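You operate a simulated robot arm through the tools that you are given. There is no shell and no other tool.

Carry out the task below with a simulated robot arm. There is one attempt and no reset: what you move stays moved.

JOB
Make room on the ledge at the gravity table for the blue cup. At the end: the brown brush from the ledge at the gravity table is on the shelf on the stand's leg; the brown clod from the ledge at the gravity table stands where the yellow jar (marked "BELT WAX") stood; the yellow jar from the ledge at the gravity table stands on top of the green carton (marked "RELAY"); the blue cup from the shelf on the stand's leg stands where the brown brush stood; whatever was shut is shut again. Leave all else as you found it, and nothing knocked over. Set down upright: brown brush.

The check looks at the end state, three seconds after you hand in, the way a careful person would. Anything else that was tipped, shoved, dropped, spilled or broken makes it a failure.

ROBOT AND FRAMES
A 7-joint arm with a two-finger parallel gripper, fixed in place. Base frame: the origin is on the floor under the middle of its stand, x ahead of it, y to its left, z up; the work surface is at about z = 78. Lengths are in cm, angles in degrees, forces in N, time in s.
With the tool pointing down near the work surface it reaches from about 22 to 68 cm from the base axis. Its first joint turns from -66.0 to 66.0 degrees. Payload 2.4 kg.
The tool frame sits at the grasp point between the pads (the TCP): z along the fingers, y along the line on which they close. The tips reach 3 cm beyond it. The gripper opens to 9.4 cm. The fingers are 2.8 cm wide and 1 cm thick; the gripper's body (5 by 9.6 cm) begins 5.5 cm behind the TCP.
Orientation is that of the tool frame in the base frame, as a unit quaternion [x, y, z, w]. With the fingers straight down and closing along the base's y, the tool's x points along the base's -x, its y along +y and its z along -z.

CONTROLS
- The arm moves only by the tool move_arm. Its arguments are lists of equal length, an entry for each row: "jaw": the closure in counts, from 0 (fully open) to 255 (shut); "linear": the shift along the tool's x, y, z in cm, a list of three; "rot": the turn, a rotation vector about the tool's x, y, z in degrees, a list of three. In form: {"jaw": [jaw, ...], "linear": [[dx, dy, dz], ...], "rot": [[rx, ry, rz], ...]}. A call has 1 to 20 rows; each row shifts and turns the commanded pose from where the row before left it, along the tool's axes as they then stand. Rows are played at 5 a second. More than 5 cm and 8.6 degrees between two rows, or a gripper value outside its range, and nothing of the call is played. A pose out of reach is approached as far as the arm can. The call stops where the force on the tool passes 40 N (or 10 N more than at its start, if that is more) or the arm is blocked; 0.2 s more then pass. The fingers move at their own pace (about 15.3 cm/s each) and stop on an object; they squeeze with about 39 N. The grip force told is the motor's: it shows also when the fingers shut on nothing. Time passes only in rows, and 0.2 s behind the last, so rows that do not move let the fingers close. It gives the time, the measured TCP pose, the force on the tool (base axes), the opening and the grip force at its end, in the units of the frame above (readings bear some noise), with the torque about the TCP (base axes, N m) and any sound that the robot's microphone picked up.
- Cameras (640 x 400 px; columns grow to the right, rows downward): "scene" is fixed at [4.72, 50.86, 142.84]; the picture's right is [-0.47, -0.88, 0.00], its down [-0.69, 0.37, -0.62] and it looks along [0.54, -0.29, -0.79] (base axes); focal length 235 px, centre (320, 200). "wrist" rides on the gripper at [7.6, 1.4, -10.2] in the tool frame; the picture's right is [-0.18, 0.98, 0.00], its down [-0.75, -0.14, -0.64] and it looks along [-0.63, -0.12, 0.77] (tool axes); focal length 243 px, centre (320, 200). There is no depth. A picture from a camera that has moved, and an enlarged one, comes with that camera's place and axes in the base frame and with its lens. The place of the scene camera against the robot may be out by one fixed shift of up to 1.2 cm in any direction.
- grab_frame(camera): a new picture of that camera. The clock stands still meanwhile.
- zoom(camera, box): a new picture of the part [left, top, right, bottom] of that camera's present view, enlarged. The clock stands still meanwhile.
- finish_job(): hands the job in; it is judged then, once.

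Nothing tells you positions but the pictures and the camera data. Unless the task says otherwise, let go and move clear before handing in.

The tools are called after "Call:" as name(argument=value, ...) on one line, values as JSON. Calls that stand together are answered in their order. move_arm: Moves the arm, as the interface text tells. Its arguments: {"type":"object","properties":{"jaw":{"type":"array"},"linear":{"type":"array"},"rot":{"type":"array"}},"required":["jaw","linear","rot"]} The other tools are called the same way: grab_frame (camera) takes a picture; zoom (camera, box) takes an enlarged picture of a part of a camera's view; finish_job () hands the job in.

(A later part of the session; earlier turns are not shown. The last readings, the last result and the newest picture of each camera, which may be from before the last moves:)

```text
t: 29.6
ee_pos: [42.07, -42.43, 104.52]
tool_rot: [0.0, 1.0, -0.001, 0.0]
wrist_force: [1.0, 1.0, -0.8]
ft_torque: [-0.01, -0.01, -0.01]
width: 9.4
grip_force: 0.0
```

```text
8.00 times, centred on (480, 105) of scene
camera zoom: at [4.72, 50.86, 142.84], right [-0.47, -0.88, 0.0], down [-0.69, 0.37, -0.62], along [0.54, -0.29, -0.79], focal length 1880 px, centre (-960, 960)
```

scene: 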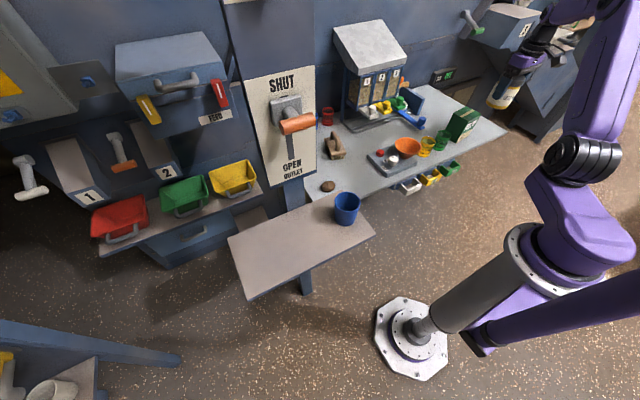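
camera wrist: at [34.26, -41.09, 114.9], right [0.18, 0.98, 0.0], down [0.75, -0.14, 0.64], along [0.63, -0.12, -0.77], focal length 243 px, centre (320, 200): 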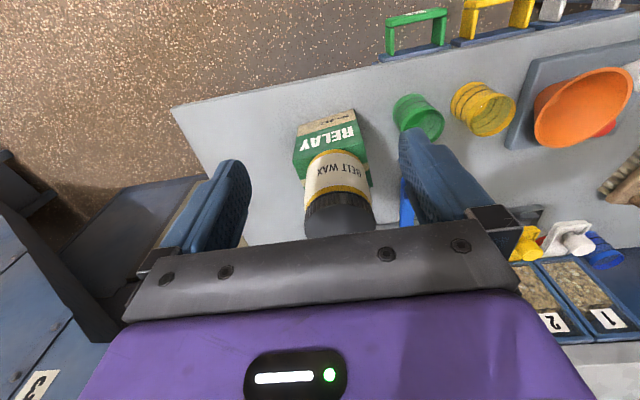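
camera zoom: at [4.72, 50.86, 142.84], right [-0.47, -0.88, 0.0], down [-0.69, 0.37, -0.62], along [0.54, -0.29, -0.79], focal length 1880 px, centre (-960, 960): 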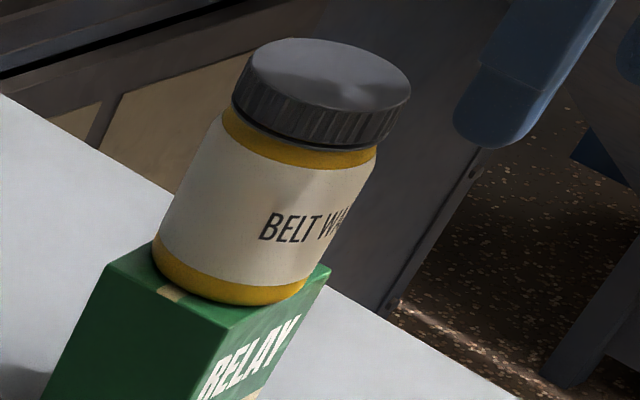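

The jar is stable on the carton. Now I'll move toward the clod and take a closer look at it and the nearby shelf corner.

Call:
move_arm(jaw=[0, 0, 0, 0, 0, 0, 0, 0, 0, 0, 0, 0, 0, 0, 0], linear=[[0, 4.8, 0], [0, 4.8, 0], [0, 4.8, 0], [0, 4.8, 0], [0, 4.8, 0], [0, 4.8, 0], [0, 4.8, 0], [0, 4.8, 0], [0, 4.8, 0], [0, 4.8, 0], [0, 4.8, 0], [0, 4.8, 0], [0, 4.4, 0], [0, 0, 0], [0, 0, 0]], rot=[[0, 0, 0], [0, 0, 0], [0, 0, 0], [0, 0, 0], [0, 0, 0], [0, 0, 0], [0, 0, 0], [0, 0, 0], [0, 0, 0], [0, 0, 0], [0, 0, 0], [0, 0, 0], [0, 0, 0], [0, 0, 0], [0, 0, 0]])

Call:
grab_frame(camera="wrist")

Call:
zoom(camera="wrist", box=[260, 60, 420, 160])

Call:
grab_frame(camera="scene")

```text
t: 32.8
ee_pos: [42.42, 19.64, 104.53]
tool_rot: [0.0, 1.0, 0.0, 0.0]
wrist_force: [-0.5, -0.6, -0.1]
ft_torque: [-0.01, -0.02, 0.01]
width: 9.41
grip_force: 0.1
```

```text
taken
camera wrist: at [34.52, 20.99, 114.89], right [0.18, 0.98, 0.0], down [0.75, -0.14, 0.64], along [0.63, -0.12, -0.77], focal length 243 px, centre (320, 200)
```

wrist: 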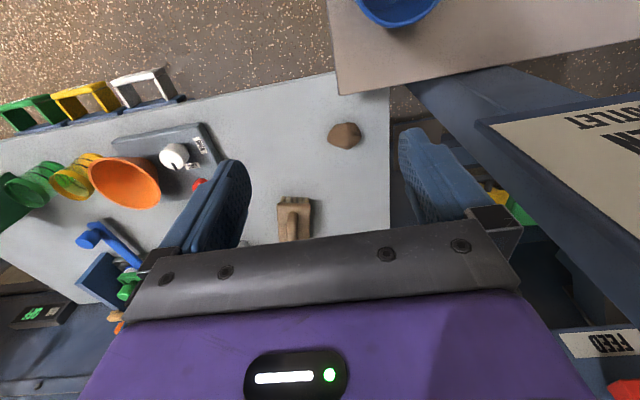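

```text
4.00 times, centred on (340, 110) of wrist
camera zoom: at [34.52, 20.99, 114.89], right [0.18, 0.98, 0.0], down [0.75, -0.14, 0.64], along [0.63, -0.12, -0.77], focal length 970 px, centre (240, 560)
```

zoom: 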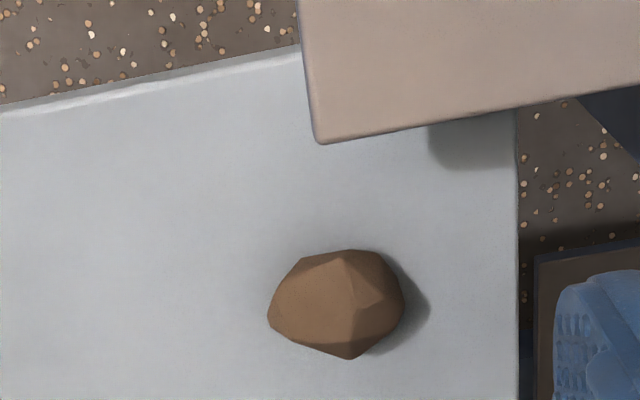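

```text
taken
```

scene: 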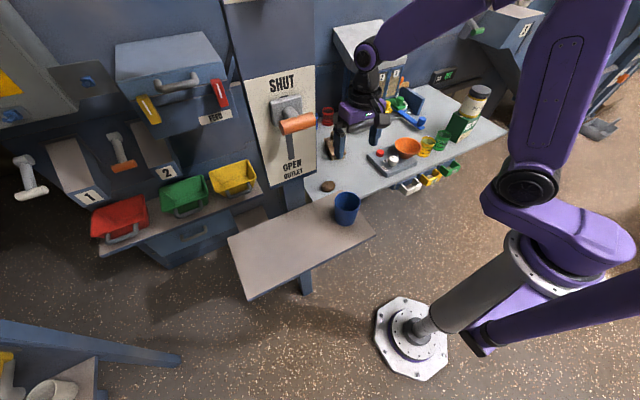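

The clod is at (51.5,21.6), about 5.3×4.3 cm, and the shelf corner is at (43.4,21.5,86). I'll turn the wrist -90° so the camera stays clear of the shelf and the fingers close along x.

Call:
move_arm(jaw=[0, 0, 0, 0, 0, 0, 0, 0, 0, 0, 0, 0, 0, 0, 0, 0], linear=[[0, 0, 0], [0, 0, 0], [0, 0, 0], [0, 0, 0], [0, 0, 0], [0, 0, 0], [0, 0, 0], [0, 0, 0], [0, 0, 0], [0, 0, 0], [0, 0, 0], [-1, -4.5, 0], [-0.96, -4.5, 0], [0, 0, 4], [0, 0, 0], [0, 0, 0]], rot=[[0, 0, -8.5], [0, 0, -8.5], [0, 0, -8.5], [0, 0, -8.5], [0, 0, -8.5], [0, 0, -8.5], [0, 0, -8.5], [0, 0, -8.5], [0, 0, -8.5], [0, 0, -8.5], [0, 0, -5], [0, 0, 0], [0, 0, 0], [0, 0, 0], [0, 0, 0], [0, 0, 0]])

Call:
grab_frame(camera="wrist")

Call:
grab_frame(camera="scene")

```text
t: 36.2
ee_pos: [51.18, 21.54, 100.48]
tool_rot: [0.707, -0.707, 0.0, 0.0]
wrist_force: [0.5, 0.4, -1.2]
ft_torque: [-0.01, -0.03, -0.02]
width: 9.38
grip_force: 0.0
```

```text
taken
camera wrist: at [49.52, 13.85, 110.67], right [-0.98, 0.18, 0.0], down [0.14, 0.75, 0.64], along [0.12, 0.63, -0.77], focal length 243 px, centre (320, 200)
```

wrist: 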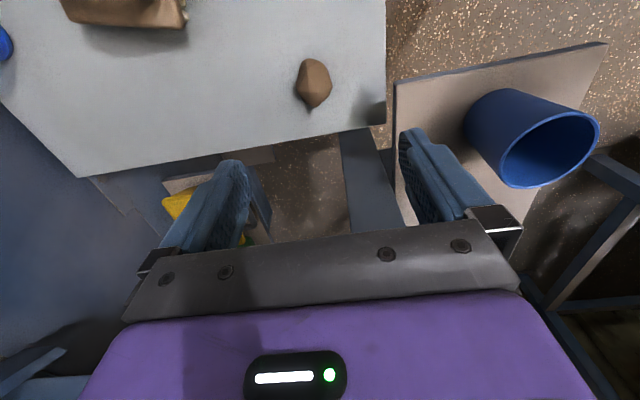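

```text
taken
```

scene: 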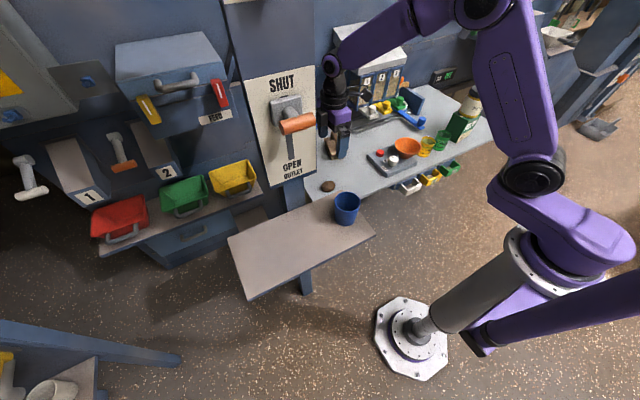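

The clod appears slightly further out (x≈51.8). I'll shift 0.5 cm, descend to about z=88 and check.

Call:
move_arm(jaw=[0, 0, 0, 0, 0, 0], linear=[[0, -0.5, 4], [0, 0, 4], [0, 0, 3], [0, 0, 1.5], [0, 0, 0], [0, 0, 0]], rot=[[0, 0, 0], [0, 0, 0], [0, 0, 0], [0, 0, 0], [0, 0, 0], [0, 0, 0]])

Call:
grab_frame(camera="wrist")

Call:
zoom(camera="scene", box=[270, 110, 430, 210])

```text
t: 37.6
ee_pos: [51.72, 21.41, 88.19]
tool_rot: [-0.707, 0.707, 0.0, -0.001]
wrist_force: [-0.3, 0.5, -0.8]
ft_torque: [-0.01, -0.02, 0.02]
width: 9.4
grip_force: 0.1
```

```text
taken
camera wrist: at [50.07, 13.88, 98.29], right [-0.98, 0.18, 0.0], down [0.14, 0.75, 0.64], along [0.12, 0.63, -0.77], focal length 243 px, centre (320, 200)
```

wrist: 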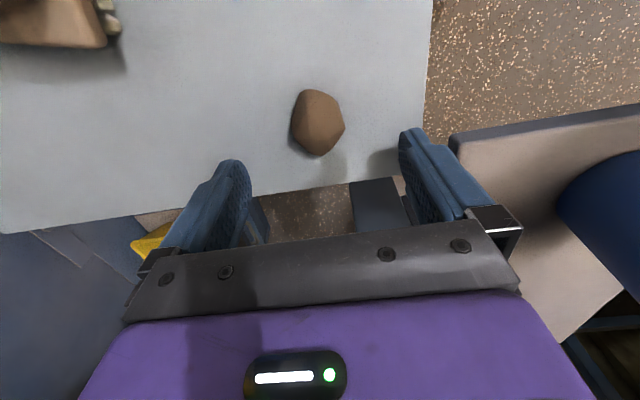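

```text
4.00 times, centred on (350, 160) of scene
camera zoom: at [4.72, 50.86, 142.84], right [-0.47, -0.88, 0.0], down [-0.69, 0.37, -0.62], along [0.54, -0.29, -0.79], focal length 940 px, centre (200, 360)
```

zoom: 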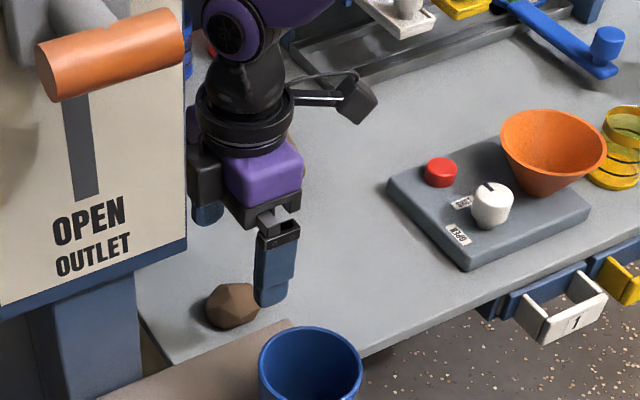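

The clod is centred. I'll descend around it, tips stopping just above the ledge.

Call:
move_arm(jaw=[0, 0, 0, 0, 0], linear=[[0, -0.2, 3], [0, 0, 2.4], [0, 0, 1.0], [0, 0, 0], [0, 0, 0]], rot=[[0, 0, 0], [0, 0, 0], [0, 0, 0], [0, 0, 0], [0, 0, 0]])

Call:
grab_frame(camera="wrist")

Call:
zoom(camera="scene", box=[290, 120, 390, 200])

```text
t: 38.8
ee_pos: [51.9, 21.46, 81.45]
tool_rot: [0.707, -0.707, -0.001, -0.001]
wrist_force: [-1.0, 0.5, -0.4]
ft_torque: [-0.04, 0.0, 0.01]
width: 9.4
grip_force: 0.1
```

```text
taken
camera wrist: at [50.2, 13.83, 91.8], right [-0.98, 0.18, 0.0], down [0.14, 0.75, 0.64], along [0.12, 0.63, -0.77], focal length 243 px, centre (320, 200)
```

wrist: 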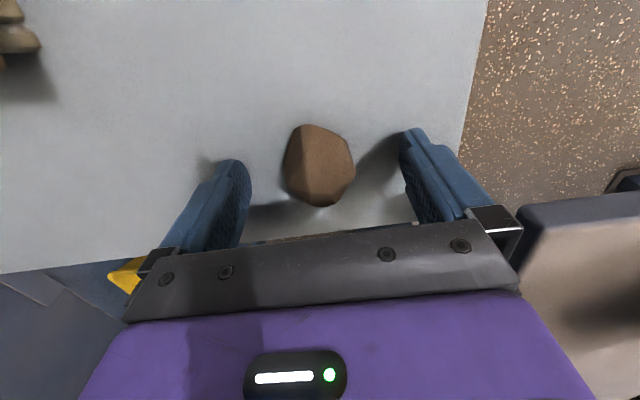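

```text
5.00 times, centred on (340, 160) of scene
camera zoom: at [4.72, 50.86, 142.84], right [-0.47, -0.88, 0.0], down [-0.69, 0.37, -0.62], along [0.54, -0.29, -0.79], focal length 1175 px, centre (220, 400)
```

zoom: 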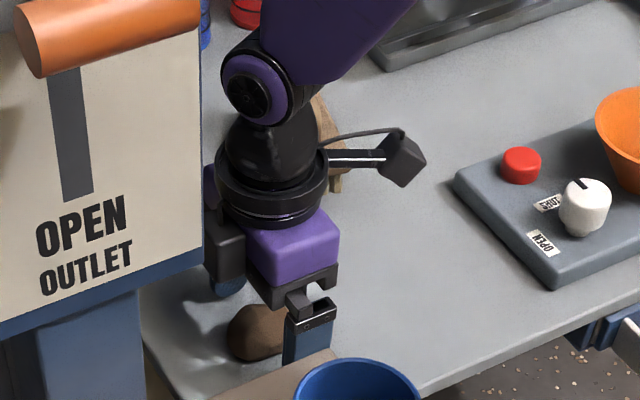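

The clod lies between the fingers. I'll close gradually and watch the force.

Call:
move_arm(jaw=[60, 100, 125, 135, 140, 140], linear=[[0, 0, 0], [0, 0, 0], [0, 0, 0], [0, 0, 0], [0, 0, 0], [0, 0, 0]], rot=[[0, 0, 0], [0, 0, 0], [0, 0, 0], [0, 0, 0], [0, 0, 0], [0, 0, 0]])

Call:
grab_frame(camera="wrist")

```text
t: 40.2
ee_pos: [51.69, 21.47, 81.58]
tool_rot: [-0.707, 0.707, 0.001, 0.001]
wrist_force: [0.5, 0.2, 0.8]
ft_torque: [0.01, 0.01, -0.02]
width: 4.37
grip_force: 1.7
```

```text
taken
camera wrist: at [50.2, 13.83, 91.81], right [-0.98, 0.18, 0.0], down [0.14, 0.75, 0.64], along [0.12, 0.63, -0.77], focal length 243 px, centre (320, 200)
```

wrist: 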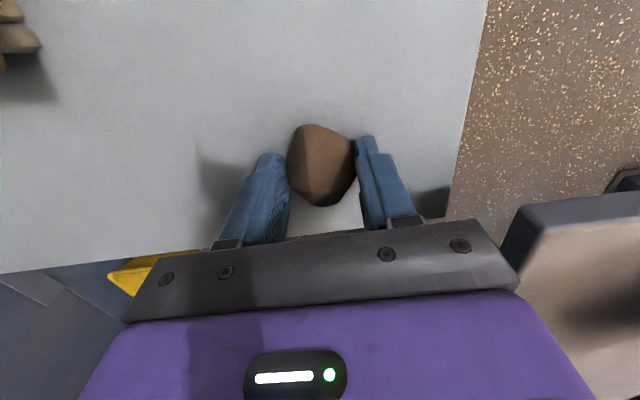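

Contact at width 4.37. I'll tighten a little at a time.

Call:
move_arm(jaw=[150, 150], linear=[[0, 0, 0], [0, 0, 0]], rot=[[0, 0, 0], [0, 0, 0]])

Call:
move_arm(jaw=[165, 165], linear=[[0, 0, 0], [0, 0, 0]], rot=[[0, 0, 0], [0, 0, 0]])

Call:
grab_frame(camera="wrist")

```text
t: 40.8
ee_pos: [51.87, 21.56, 81.52]
tool_rot: [0.707, -0.707, -0.001, 0.0]
wrist_force: [0.0, 0.8, 0.7]
ft_torque: [-0.01, -0.05, 0.02]
width: 4.34
grip_force: 39.3
```

```text
t: 41.4
ee_pos: [51.71, 21.5, 81.54]
tool_rot: [0.707, -0.707, -0.001, 0.0]
wrist_force: [0.9, 0.9, 1.7]
ft_torque: [0.0, -0.04, 0.01]
width: 4.31
grip_force: 39.4
```

```text
taken
camera wrist: at [50.2, 13.84, 91.81], right [-0.98, 0.18, 0.0], down [0.14, 0.75, 0.64], along [0.12, 0.63, -0.77], focal length 243 px, centre (320, 200)
```

wrist: 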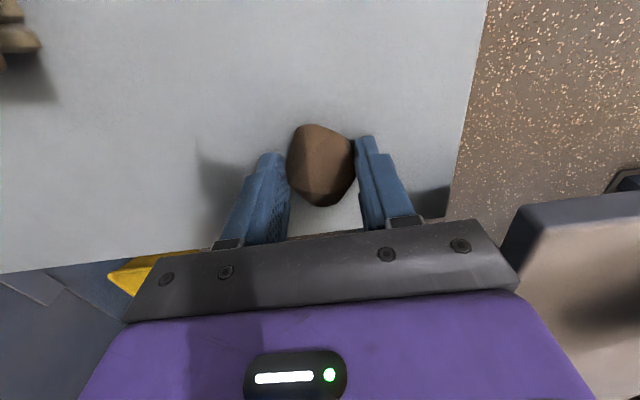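

The clod is gripped firmly and intact. I'll lift it a little and check.

Call:
move_arm(jaw=[200, 200, 200, 200, 200], linear=[[0, 0, -0.5], [0, 0, -1.5], [0, 0, -3], [0, 0, 0], [0, 0, 0]], rot=[[0, 0, 0], [0, 0, 0], [0, 0, 0], [0, 0, 0], [0, 0, 0]])

Call:
grab_frame(camera="wrist")

Call:
zoom(camera="scene", box=[290, 120, 390, 200])

```text
t: 42.6
ee_pos: [51.65, 21.66, 86.69]
tool_rot: [0.707, -0.707, 0.0, 0.0]
wrist_force: [0.0, 0.2, 0.7]
ft_torque: [0.0, -0.01, 0.01]
width: 4.29
grip_force: 39.0
```

```text
taken
camera wrist: at [50.13, 13.96, 96.83], right [-0.98, 0.18, 0.0], down [0.14, 0.75, 0.64], along [0.12, 0.63, -0.77], focal length 243 px, centre (320, 200)
```

wrist: 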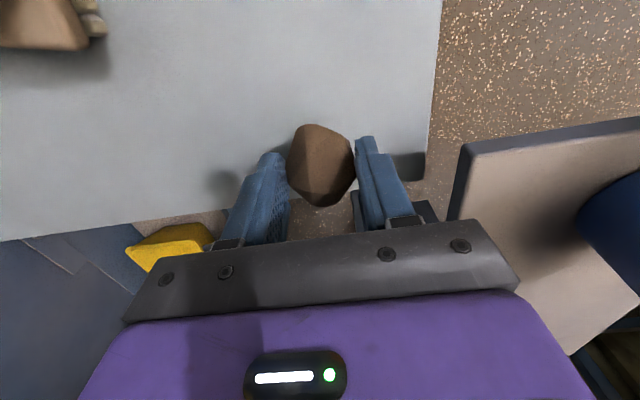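

```text
5.00 times, centred on (340, 160) of scene
camera zoom: at [4.72, 50.86, 142.84], right [-0.47, -0.88, 0.0], down [-0.69, 0.37, -0.62], along [0.54, -0.29, -0.79], focal length 1175 px, centre (220, 400)
```

zoom: 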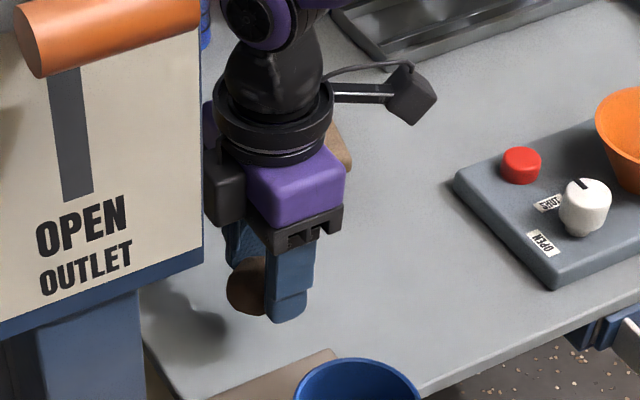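

The clod hangs securely. I'll carry it 14 cm toward -y to the jar's old spot (51.6,7.5) and lower it.

Call:
move_arm(jaw=[200, 200, 200, 200, 200], linear=[[4.7, 0.1, 0], [4.7, 0, 0], [4.7, 0, 0], [0, 0, 0], [0, 0, 0]], rot=[[0, 0, 0], [0, 0, 0], [0, 0, 0], [0, 0, 0], [0, 0, 0]])

Call:
grab_frame(camera="wrist")

Call:
zoom(camera="scene", box=[310, 100, 430, 190])

```text
t: 43.8
ee_pos: [51.59, 7.32, 86.57]
tool_rot: [-0.707, 0.707, 0.001, 0.0]
wrist_force: [0.0, -0.1, -0.5]
ft_torque: [0.01, 0.02, 0.01]
width: 4.27
grip_force: 38.6
```

```text
taken
camera wrist: at [50.04, -0.29, 96.94], right [-0.98, 0.18, 0.0], down [0.14, 0.75, 0.64], along [0.12, 0.63, -0.77], focal length 243 px, centre (320, 200)
```

wrist: 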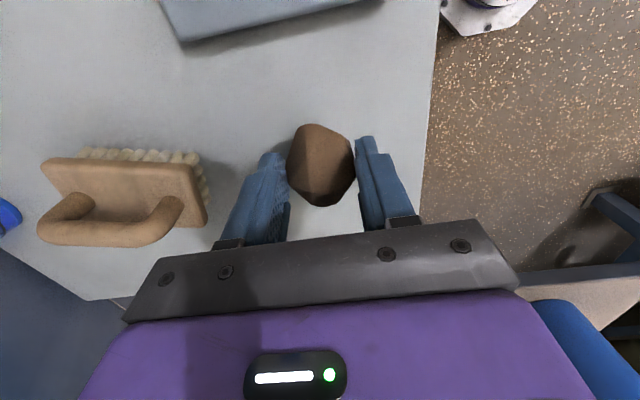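

```text
4.44 times, centred on (370, 145) of scene
camera zoom: at [4.72, 50.85, 142.84], right [-0.47, -0.88, 0.0], down [-0.69, 0.37, -0.62], along [0.54, -0.29, -0.79], focal length 1044 px, centre (98, 444)
```

zoom: 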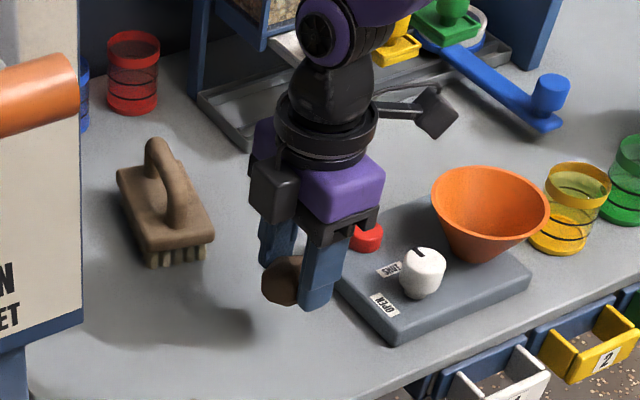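

In position over the old jar spot. Now I'll lower gently.

Call:
move_arm(jaw=[200, 200, 200, 200], linear=[[-0.1, 0, 2.5], [0, 0, 2.0], [0, 0, 0.2], [0, 0, 0]], rot=[[0, 0, 0], [0, 0, 0], [0, 0, 0], [0, 0, 0]])

Call:
move_arm(jaw=[200, 200], linear=[[0, 0, 0.2], [0, 0, 0]], rot=[[0, 0, 0], [0, 0, 0]])

```text
t: 44.8
ee_pos: [51.72, 7.43, 81.79]
tool_rot: [-0.707, 0.707, 0.0, 0.0]
wrist_force: [-0.4, -0.2, -0.5]
ft_torque: [-0.01, 0.01, 0.01]
width: 4.27
grip_force: 38.7
```

```text
t: 45.4
ee_pos: [51.73, 7.52, 81.8]
tool_rot: [0.707, -0.707, -0.001, -0.001]
wrist_force: [0.3, -0.6, -0.5]
ft_torque: [-0.01, -0.02, -0.03]
width: 4.26
grip_force: 39.1
```

Call:
move_arm(jaw=[200, 200], linear=[[0, 0, 0.15], [0, 0, 0]], rot=[[0, 0, 0], [0, 0, 0]])

Call:
grab_frame(camera="wrist")

Call:
zoom(camera="scene", box=[330, 130, 410, 190])

```text
t: 46.0
ee_pos: [51.87, 7.58, 81.7]
tool_rot: [-0.707, 0.707, 0.0, 0.0]
wrist_force: [-0.5, 0.7, 1.7]
ft_torque: [0.02, -0.02, 0.02]
width: 4.26
grip_force: 39.2
```

```text
taken
camera wrist: at [50.19, -0.16, 91.84], right [-0.98, 0.18, 0.0], down [0.14, 0.75, 0.64], along [0.12, 0.63, -0.77], focal length 243 px, centre (320, 200)
```

wrist: 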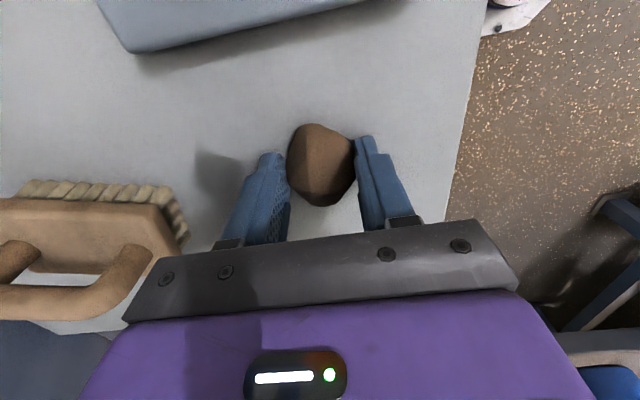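

```text
6.67 times, centred on (370, 160) of scene
camera zoom: at [4.71, 50.86, 142.84], right [-0.47, -0.88, 0.0], down [-0.69, 0.37, -0.62], along [0.54, -0.29, -0.79], focal length 1567 px, centre (-13, 467)
```

zoom: 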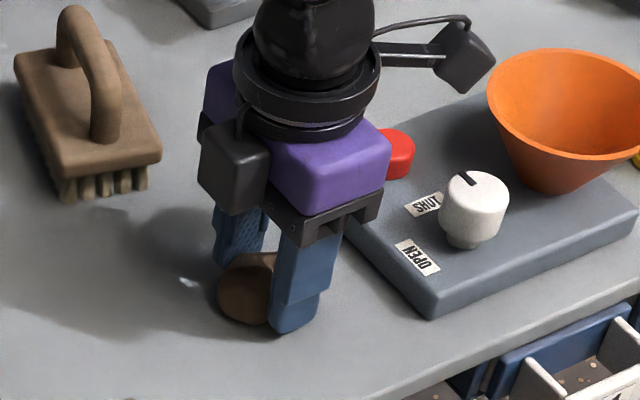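

Contact is just beginning. One more small step to make sure.

Call:
move_arm(jaw=[200, 200], linear=[[0, 0, 0.12], [0, 0, 0]], rot=[[0, 0, 0], [0, 0, 0]])

```text
t: 46.6
ee_pos: [51.9, 7.52, 81.6]
tool_rot: [-0.707, 0.707, -0.001, 0.0]
wrist_force: [-4.5, -1.2, 20.9]
ft_torque: [0.01, -0.15, 0.02]
width: 4.26
grip_force: 39.0
```

Firm contact. I'll ease off a little, release gently, then rise.

Call:
move_arm(jaw=[200, 200, 150, 138, 130, 110, 80, 40, 0, 0], linear=[[0, 0, -0.12], [0, 0, 0], [0, 0, 0], [0, 0, 0], [0, 0, 0], [0, 0, 0], [0, 0, 0], [0, 0, 0], [0, 0, 0], [0, 0, 0]], rot=[[0, 0, 0], [0, 0, 0], [0, 0, 0], [0, 0, 0], [0, 0, 0], [0, 0, 0], [0, 0, 0], [0, 0, 0], [0, 0, 0], [0, 0, 0]])

Call:
grab_frame(camera="wrist")

```text
t: 48.8
ee_pos: [51.79, 7.52, 81.65]
tool_rot: [-0.707, 0.707, 0.0, 0.0]
wrist_force: [-0.6, 0.3, -0.7]
ft_torque: [-0.02, -0.01, 0.0]
width: 9.4
grip_force: 0.0
```

```text
taken
camera wrist: at [50.19, -0.15, 91.83], right [-0.98, 0.18, 0.0], down [0.14, 0.75, 0.64], along [0.12, 0.63, -0.77], focal length 243 px, centre (320, 200)
```

wrist: 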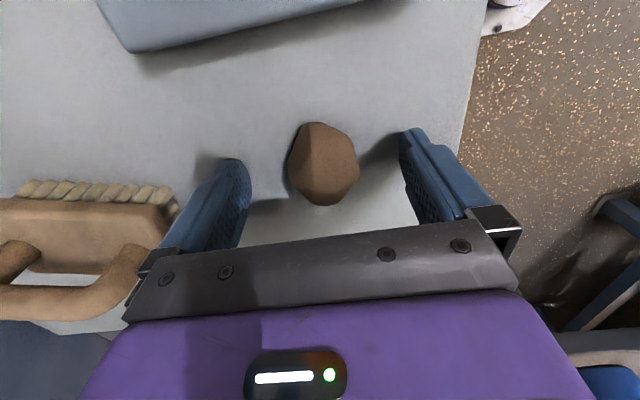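

The clod is down at the jar's old spot. I'll rise, back up, and turn the wrist so the fingers will close across the brush (which is yawed about -14.5°).

Call:
move_arm(jaw=[0, 0, 0, 0, 0, 0, 0, 0, 0, 0, 0, 0, 0, 0, 0, 0, 0, 0, 0, 0], linear=[[0, 0, -3], [0, 0, -4], [0, 0, -4.5], [0, 0, -4.5], [0, 4, -2], [0, 4, 0], [0, 0, 0], [0, 0, 0], [0, 0, 0], [0, 0, 0], [0, 0, 0], [0, 0, 0], [0, 0, 0], [0, 0, 0], [0, 0, 0], [0, 0, 0], [0, 0, 0], [0, 0, 0], [0, 0, 0], [0, 0, 0]], rot=[[0, 0, 0], [0, 0, 0], [0, 0, 0], [0, 0, 0], [0, 0, 0], [0, 0, 0], [0, 0, 8.5], [0, 0, 8.5], [0, 0, 8.5], [0, 0, 8.5], [0, 0, 8.5], [0, 0, 8.5], [0, 0, 8.5], [0, 0, 8.5], [0, 0, 8.5], [0, 0, 8.5], [0, 0, 8.5], [0, 0, 8.5], [0, 0, 2.5], [0, 0, 0]])

Call:
grab_frame(camera="wrist")

Call:
zoom(camera="wrist", box=[240, 100, 440, 225])

Call:
grab_frame(camera="scene")

```text
t: 53.0
ee_pos: [43.8, 7.33, 99.44]
tool_rot: [0.127, 0.992, 0.001, 0.0]
wrist_force: [-0.2, 0.2, -0.4]
ft_torque: [-0.01, -0.06, 0.0]
width: 9.42
grip_force: 0.0
```

```text
taken
camera wrist: at [36.63, 10.72, 109.83], right [0.43, 0.91, 0.0], down [0.69, -0.33, 0.64], along [0.58, -0.27, -0.77], focal length 243 px, centre (320, 200)
```

wrist: 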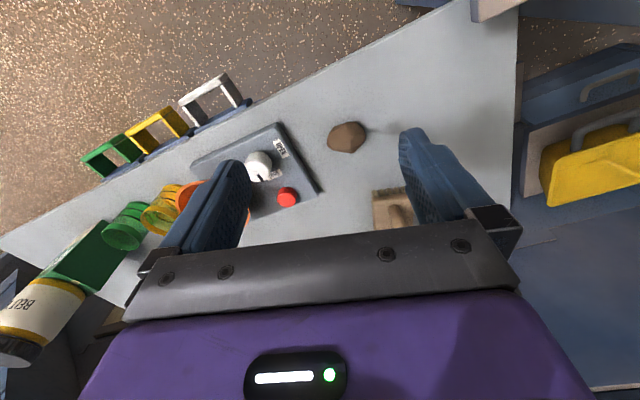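

```text
3.20 times, centred on (340, 162) of wrist
camera zoom: at [36.63, 10.72, 109.83], right [0.43, 0.91, 0.0], down [0.69, -0.33, 0.64], along [0.58, -0.27, -0.77], focal length 776 px, centre (256, 320)
```

zoom: 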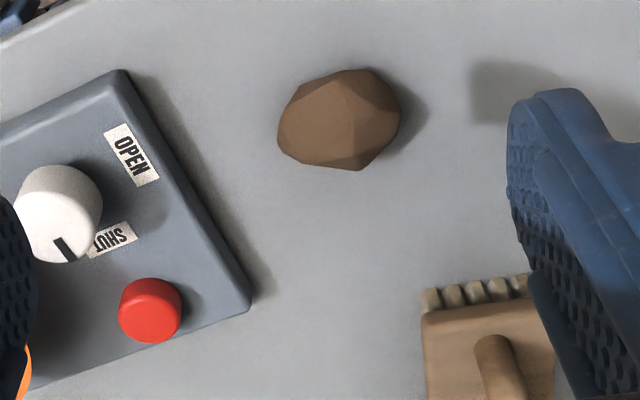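

```text
taken
```

scene: 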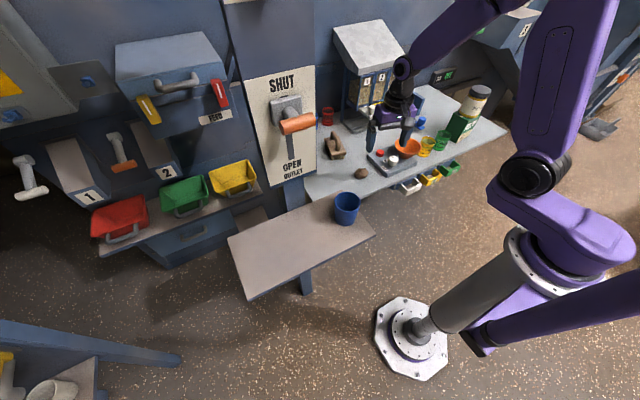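

The closing direction now lines up with the brush. I'll tilt the tool about 21° outward (for reach), slide sideways to align with the brush, and look.

Call:
move_arm(jaw=[0, 0, 0, 0, 0, 0, 0, 0, 0], linear=[[0, 0, 0], [0, 0, 0], [0, 0, 0], [0, 4.0, 0], [0, 4.1, 0], [-3.74, 0, 1.43], [-3.74, 0, 1.43], [0, 0, 0], [0, 0, 0]], rot=[[0, -7, 0], [0, -7, 0], [0, -7, 0], [0, 0, 0], [0, 0, 0], [0, 0, 0], [0, 0, 0], [0, 0, 0], [0, 0, 0]])

Call:
grab_frame(camera="wrist")

Call:
grab_frame(camera="scene")

```text
t: 55.0
ee_pos: [53.78, 13.4, 99.68]
tool_rot: [0.124, 0.976, -0.023, 0.181]
wrist_force: [0.5, 0.0, -0.6]
ft_torque: [0.03, -0.01, 0.01]
width: 9.4
grip_force: 0.0
```

```text
taken
camera wrist: at [43.53, 17.48, 106.41], right [0.41, 0.91, 0.07], down [0.42, -0.26, 0.87], along [0.81, -0.33, -0.49], focal length 243 px, centre (320, 200)
```

wrist: 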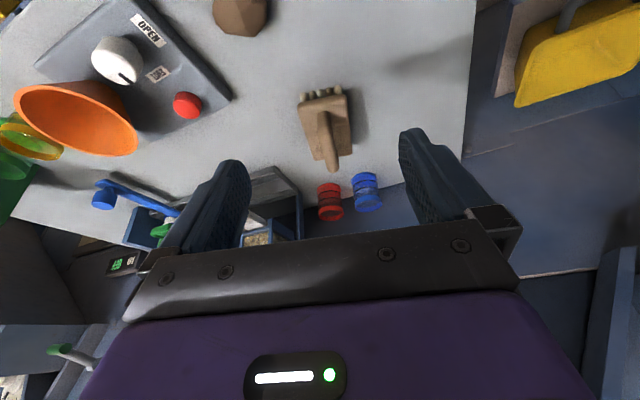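

```text
taken
```

scene: 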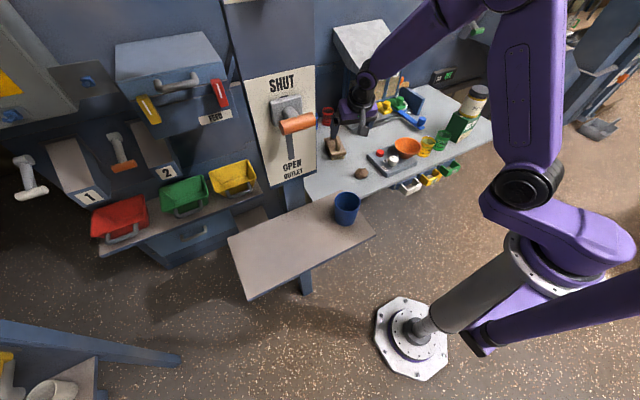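

Call:
zoom(camera="wrist", box=[260, 70, 400, 220])

Call:
zoom(camera="scene", box=[300, 80, 420, 170])

```text
2.67 times, centred on (330, 145) of wrist
camera zoom: at [43.53, 17.48, 106.41], right [0.41, 0.91, 0.07], down [0.42, -0.26, 0.87], along [0.81, -0.33, -0.49], focal length 647 px, centre (293, 347)
```

zoom: 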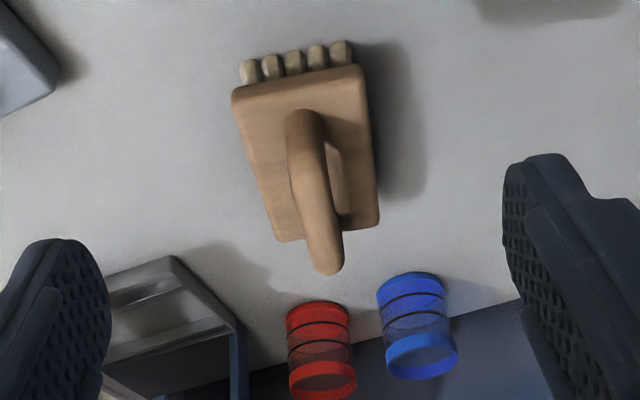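

```text
4.44 times, centred on (360, 125) of scene
camera zoom: at [4.72, 50.86, 142.84], right [-0.47, -0.88, 0.0], down [-0.69, 0.37, -0.62], along [0.54, -0.29, -0.79], focal length 1044 px, centre (142, 533)
```

zoom: 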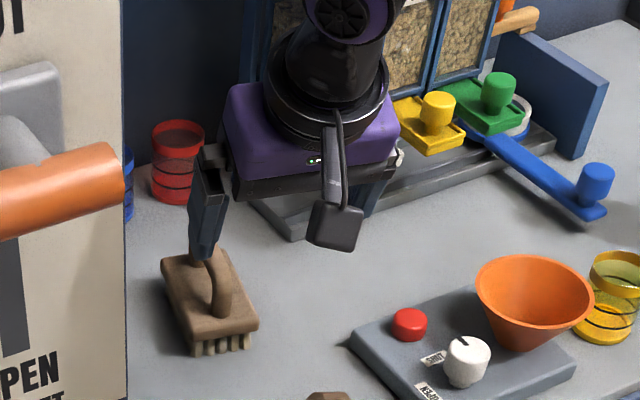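

The brush is centred near (68.0,9.5), yaw -14°, with its handle bar at about z=85. I'll move forward over it and check alignment.

Call:
move_arm(jaw=[0, 0, 0, 0, 0, 0], linear=[[-4.16, 0, 2.56], [-4.16, -0.1, 2.56], [-4.16, -0.1, 2.56], [0, 0, 0], [0, 0, 0], [0, 0, 0]], rot=[[0, 0, 0], [0, 0, 0], [0, 0, 0], [0, 0, 0], [0, 0, 0], [0, 0, 0]])

Call:
grab_frame(camera="wrist")

Call:
zoom(camera="scene", box=[290, 80, 410, 170])

```text
t: 56.4
ee_pos: [67.58, 9.49, 96.84]
tool_rot: [0.124, 0.975, -0.022, 0.181]
wrist_force: [0.1, -0.1, 0.3]
ft_torque: [-0.02, -0.02, -0.01]
width: 9.42
grip_force: 0.0
```

```text
taken
camera wrist: at [57.29, 13.67, 103.65], right [0.41, 0.91, 0.07], down [0.42, -0.26, 0.87], along [0.81, -0.33, -0.49], focal length 243 px, centre (320, 200)
```

wrist: 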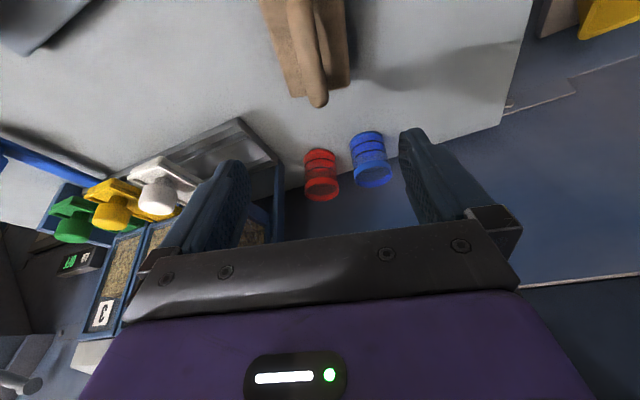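

```text
4.44 times, centred on (350, 125) of scene
camera zoom: at [4.72, 50.86, 142.84], right [-0.47, -0.88, 0.0], down [-0.69, 0.37, -0.62], along [0.54, -0.29, -0.79], focal length 1044 px, centre (187, 533)
```

zoom: 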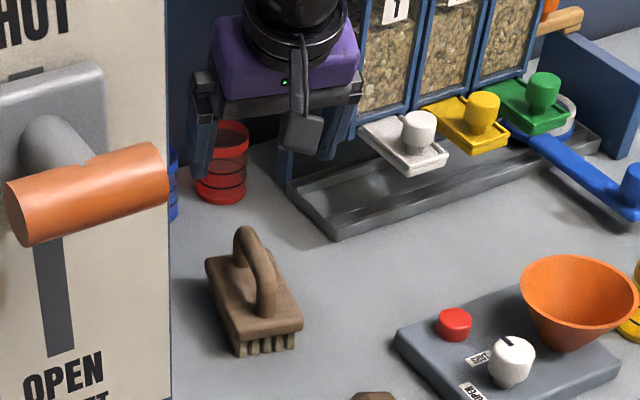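

Above the brush. I'll descend part-way (to about z=89.5) and check the handle sits between the fingers.

Call:
move_arm(jaw=[0, 0, 0, 0, 0], linear=[[1.1, 0, 3.84], [1.25, 0, 3.27], [0, 0, 0], [0, 0, 0], [0, 0, 0]], rot=[[0, 0, 0], [0, 0, 0], [0, 0, 0], [0, 0, 0], [0, 0, 0]])

Call:
grab_frame(camera="wrist")

Call:
zoom(camera="scene", box=[290, 80, 410, 170])

```text
t: 57.6
ee_pos: [67.92, 9.38, 89.37]
tool_rot: [0.124, 0.975, -0.023, 0.181]
wrist_force: [-0.1, 0.2, -0.1]
ft_torque: [0.03, 0.02, 0.02]
width: 9.4
grip_force: 0.0
```

```text
taken
camera wrist: at [57.62, 13.35, 96.17], right [0.41, 0.91, 0.07], down [0.42, -0.26, 0.87], along [0.81, -0.33, -0.49], focal length 243 px, centre (320, 200)
```

wrist: 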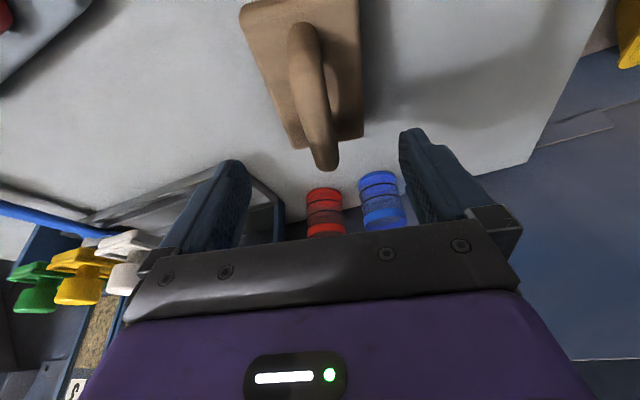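

```text
4.44 times, centred on (350, 125) of scene
camera zoom: at [4.72, 50.86, 142.84], right [-0.47, -0.88, 0.0], down [-0.69, 0.37, -0.62], along [0.54, -0.29, -0.79], focal length 1044 px, centre (187, 533)
```

zoom: 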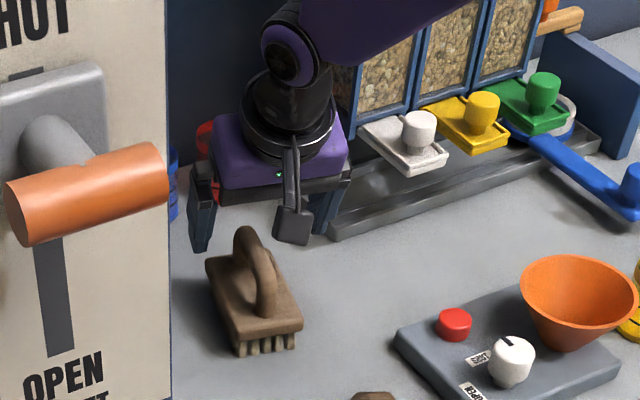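

The handle bar is aligned with the grasp point. I'll descend the last 4 cm.

Call:
move_arm(jaw=[0, 0, 0, 0], linear=[[0.72, 0, 1.87], [0.72, 0, 1.87], [0, 0, 0], [0, 0, 0]], rot=[[0, 0, 0], [0, 0, 0], [0, 0, 0], [0, 0, 0]])

Call:
grab_frame(camera="wrist")

Call:
zoom(camera="scene", box=[300, 100, 400, 170])

```text
t: 58.6
ee_pos: [67.84, 9.42, 85.38]
tool_rot: [0.123, 0.976, -0.022, 0.18]
wrist_force: [0.6, -0.3, -1.0]
ft_torque: [0.02, -0.03, 0.0]
width: 9.4
grip_force: 0.1
```

```text
taken
camera wrist: at [57.59, 13.49, 92.25], right [0.41, 0.91, 0.07], down [0.42, -0.26, 0.87], along [0.81, -0.33, -0.49], focal length 243 px, centre (320, 200)
```

wrist: 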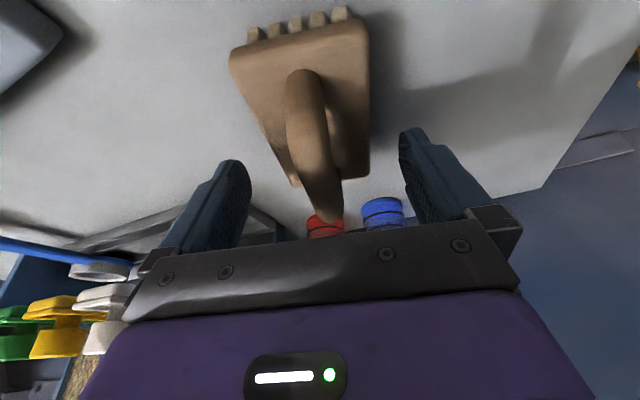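

```text
5.71 times, centred on (350, 135) of scene
camera zoom: at [4.72, 50.86, 142.84], right [-0.47, -0.88, 0.0], down [-0.69, 0.37, -0.62], along [0.54, -0.29, -0.79], focal length 1343 px, centre (149, 571)
```

zoom: 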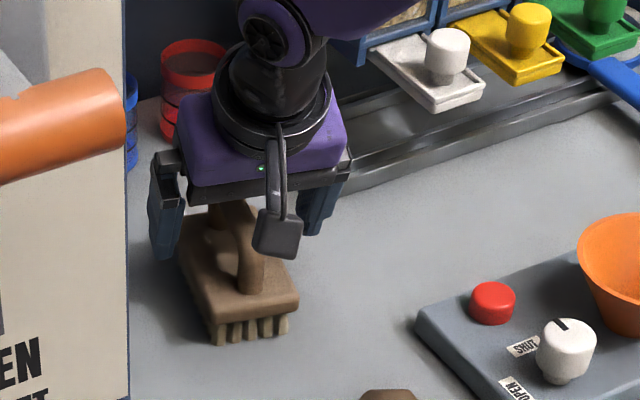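

The TCP sits at the middle of the handle bar. I'll close slowly onto the handle.

Call:
move_arm(jaw=[80, 140, 180, 195, 205, 215, 215], linear=[[0, 0, 0], [0, 0, 0], [0, 0, 0], [0, 0, 0], [0, 0, 0], [0, 0, 0], [0, 0, 0]], rot=[[0, 0, 0], [0, 0, 0], [0, 0, 0], [0, 0, 0], [0, 0, 0], [0, 0, 0], [0, 0, 0]])

Call:
grab_frame(camera="wrist")

Call:
zoom(camera="scene", box=[300, 100, 400, 170])

```text
t: 60.2
ee_pos: [67.87, 9.49, 85.36]
tool_rot: [0.124, 0.975, -0.023, 0.182]
wrist_force: [0.8, 0.4, 1.2]
ft_torque: [-0.01, -0.04, 0.02]
width: 2.12
grip_force: 39.4
```

```text
taken
camera wrist: at [57.59, 13.49, 92.26], right [0.41, 0.91, 0.07], down [0.42, -0.26, 0.87], along [0.81, -0.33, -0.49], focal length 243 px, centre (320, 200)
```

wrist: 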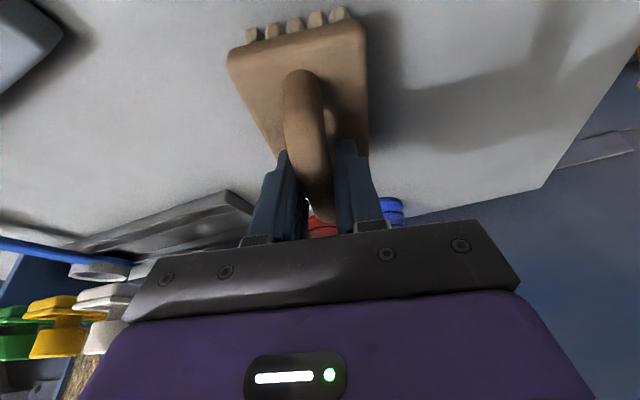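

```text
5.71 times, centred on (350, 135) of scene
camera zoom: at [4.72, 50.86, 142.84], right [-0.47, -0.88, 0.0], down [-0.69, 0.37, -0.62], along [0.54, -0.29, -0.79], focal length 1343 px, centre (149, 571)
```

zoom: 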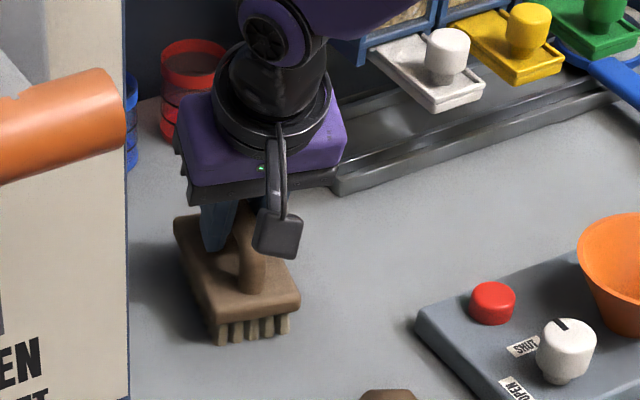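

The handle is gripped (2.1 cm). I'll lift the brush slowly and check that it stays level.

Call:
move_arm(jaw=[255, 255, 255, 255, 255], linear=[[0, 0, 0], [-0.36, 0, -0.93], [-1.08, 0, -2.8], [0, 0, 0], [0, 0, 0]], rot=[[0, 0, 0], [0, 0, 0], [0, 0, 0], [0, 0, 0], [0, 0, 0]])

Call:
grab_frame(camera="wrist")

Call:
zoom(camera="scene", box=[300, 100, 400, 170])

```text
t: 61.4
ee_pos: [67.92, 9.41, 89.38]
tool_rot: [0.124, 0.975, -0.023, 0.181]
wrist_force: [-0.3, -0.2, -0.5]
ft_torque: [0.02, -0.01, 0.0]
width: 2.12
grip_force: 38.8
```

```text
taken
camera wrist: at [57.67, 13.36, 96.28], right [0.41, 0.91, 0.07], down [0.42, -0.26, 0.87], along [0.81, -0.33, -0.49], focal length 243 px, centre (320, 200)
```

wrist: 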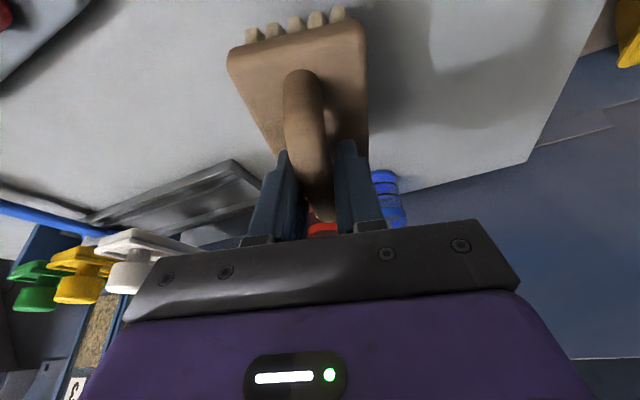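

```text
5.71 times, centred on (350, 135) of scene
camera zoom: at [4.72, 50.86, 142.84], right [-0.47, -0.88, 0.0], down [-0.69, 0.37, -0.62], along [0.54, -0.29, -0.79], focal length 1343 px, centre (149, 571)
```

zoom: 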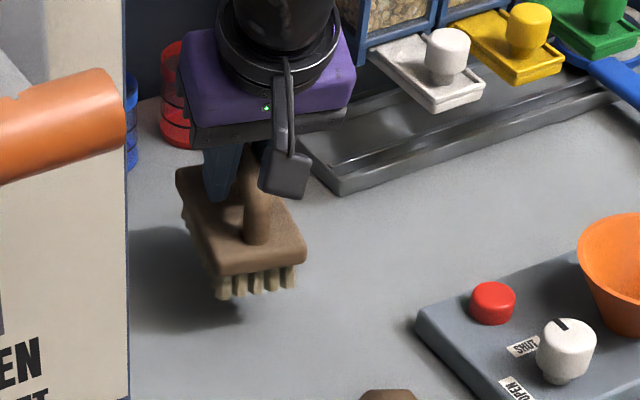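

The brush hangs level and firmly. I'll lift and retract along its axis to about (42,16,104), keeping the tilt.

Call:
move_arm(jaw=[255, 255, 255, 255, 255, 255, 255, 255, 255], linear=[[-1.75, 0, -4.6], [3.63, 0, -3.1], [3.63, 0, -3.1], [3.63, 0, -3.1], [3.63, 0, -3.1], [3.63, 0, -3.1], [3.63, 0, -3.1], [0, 0, 0], [0, 0, 0]], rot=[[0, 0, 0], [0, 0, 0], [0, 0, 0], [0, 0, 0], [0, 0, 0], [0, 0, 0], [0, 0, 0], [0, 0, 0], [0, 0, 0]])

Call:
grab_frame(camera="scene")

Call:
grab_frame(camera="wrist")

```text
t: 63.4
ee_pos: [41.76, 16.32, 103.93]
tool_rot: [0.124, 0.975, -0.023, 0.181]
wrist_force: [-0.6, 0.1, -1.9]
ft_torque: [0.04, -0.01, -0.02]
width: 2.12
grip_force: 38.8
```

```text
taken
```

scene: 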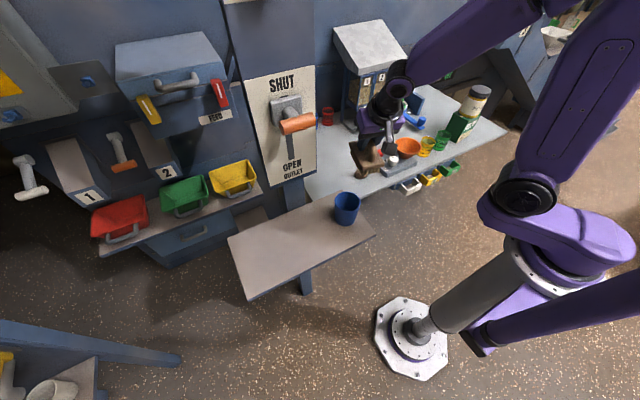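

```text
taken
camera wrist: at [31.47, 20.38, 110.87], right [0.41, 0.91, 0.07], down [0.42, -0.26, 0.87], along [0.81, -0.33, -0.49], focal length 243 px, centre (320, 200)
```

wrist: 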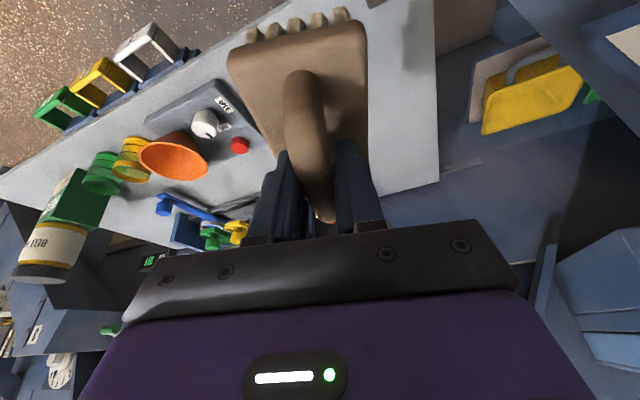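

Now I'll turn 34° about the vertical and move around inside the lever, toward (28,21).

Call:
move_arm(jaw=[255, 255, 255, 255, 255, 255, 255, 255, 255], linear=[[0, 0, 0], [0, 0, 0], [0, 0, 0], [0, 0, 0], [3.55, 3.03, -1.36], [3.55, 3.03, -1.36], [3.55, 3.03, -1.36], [0, 0, 0], [0, 0, 0]], rot=[[-3.05, 0, -7.94], [-3.05, 0, -7.94], [-3.05, 0, -7.94], [-3.05, 0, -7.94], [0, 0, 0], [0, 0, 0], [0, 0, 0], [0, 0, 0], [0, 0, 0]])

Call:
grab_frame(camera="scene")

Call:
grab_frame(camera="wrist")

```text
t: 65.4
ee_pos: [27.83, 21.02, 104.04]
tool_rot: [-0.167, 0.969, 0.03, 0.179]
wrist_force: [0.7, 0.0, -1.4]
ft_torque: [0.03, -0.01, 0.02]
width: 2.14
grip_force: 39.1
```

```text
taken
```

scene: 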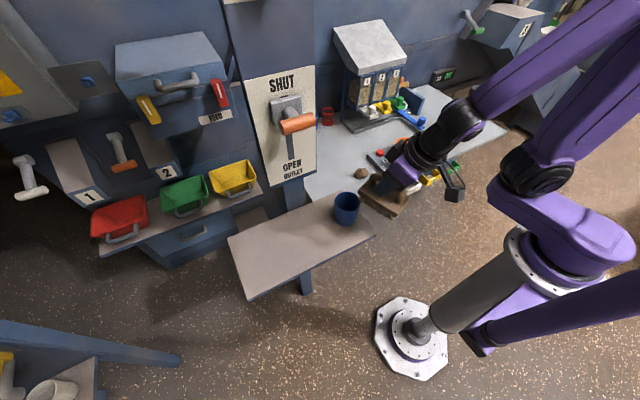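

```text
taken
camera wrist: at [17.03, 18.7, 110.83], right [-0.17, 0.98, 0.07], down [0.49, 0.03, 0.87], along [0.85, 0.18, -0.49], focal length 243 px, centre (320, 200)
```

wrist: 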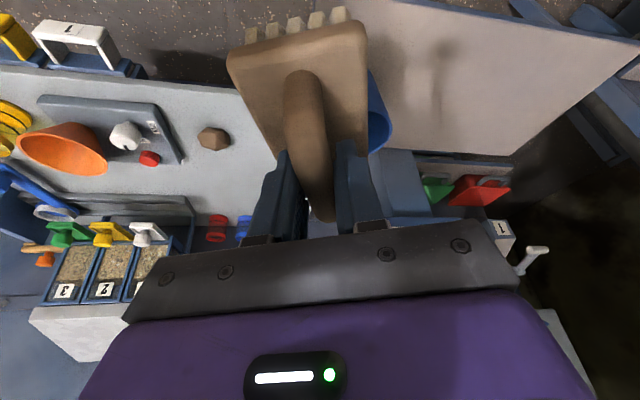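

Next I'll raise slightly and travel over the cup's near side to about (27,43).

Call:
move_arm(jaw=[255, 255, 255, 255, 255, 255, 255, 255], linear=[[-0.54, 0, -1.4], [-1.19, 4.22, 0.455], [-1.19, 4.22, 0.455], [-1.19, 4.22, 0.455], [-1.19, 4.22, 0.455], [-1.19, 4.22, 0.455], [0, 0, 0], [0, 0, 0]], rot=[[0, 0, 0], [0, 0, 0], [0, 0, 0], [0, 0, 0], [0, 0, 0], [0, 0, 0], [0, 0, 0], [0, 0, 0]])

Call:
grab_frame(camera="scene")

Call:
grab_frame(camera="wrist")

```text
t: 67.2
ee_pos: [27.02, 42.92, 105.39]
tool_rot: [-0.166, 0.969, 0.031, 0.18]
wrist_force: [0.2, 0.6, -1.6]
ft_torque: [0.01, -0.02, 0.04]
width: 2.14
grip_force: 38.9
```

```text
taken
```

scene: 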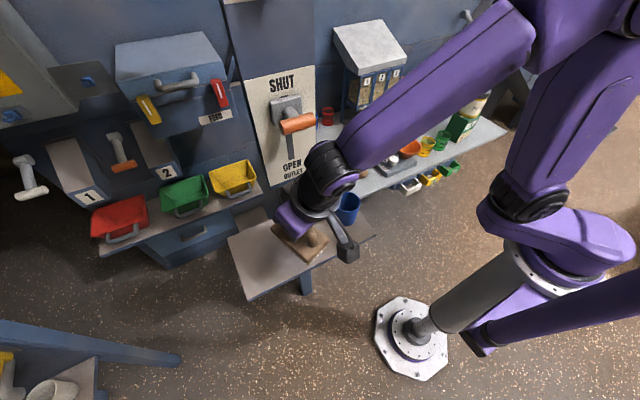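

```text
taken
camera wrist: at [16.17, 40.62, 112.21], right [-0.17, 0.98, 0.07], down [0.49, 0.03, 0.87], along [0.85, 0.18, -0.49], focal length 243 px, centre (320, 200)
```

wrist: 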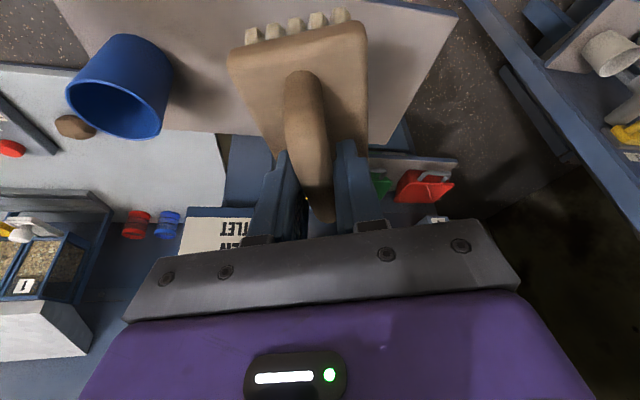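

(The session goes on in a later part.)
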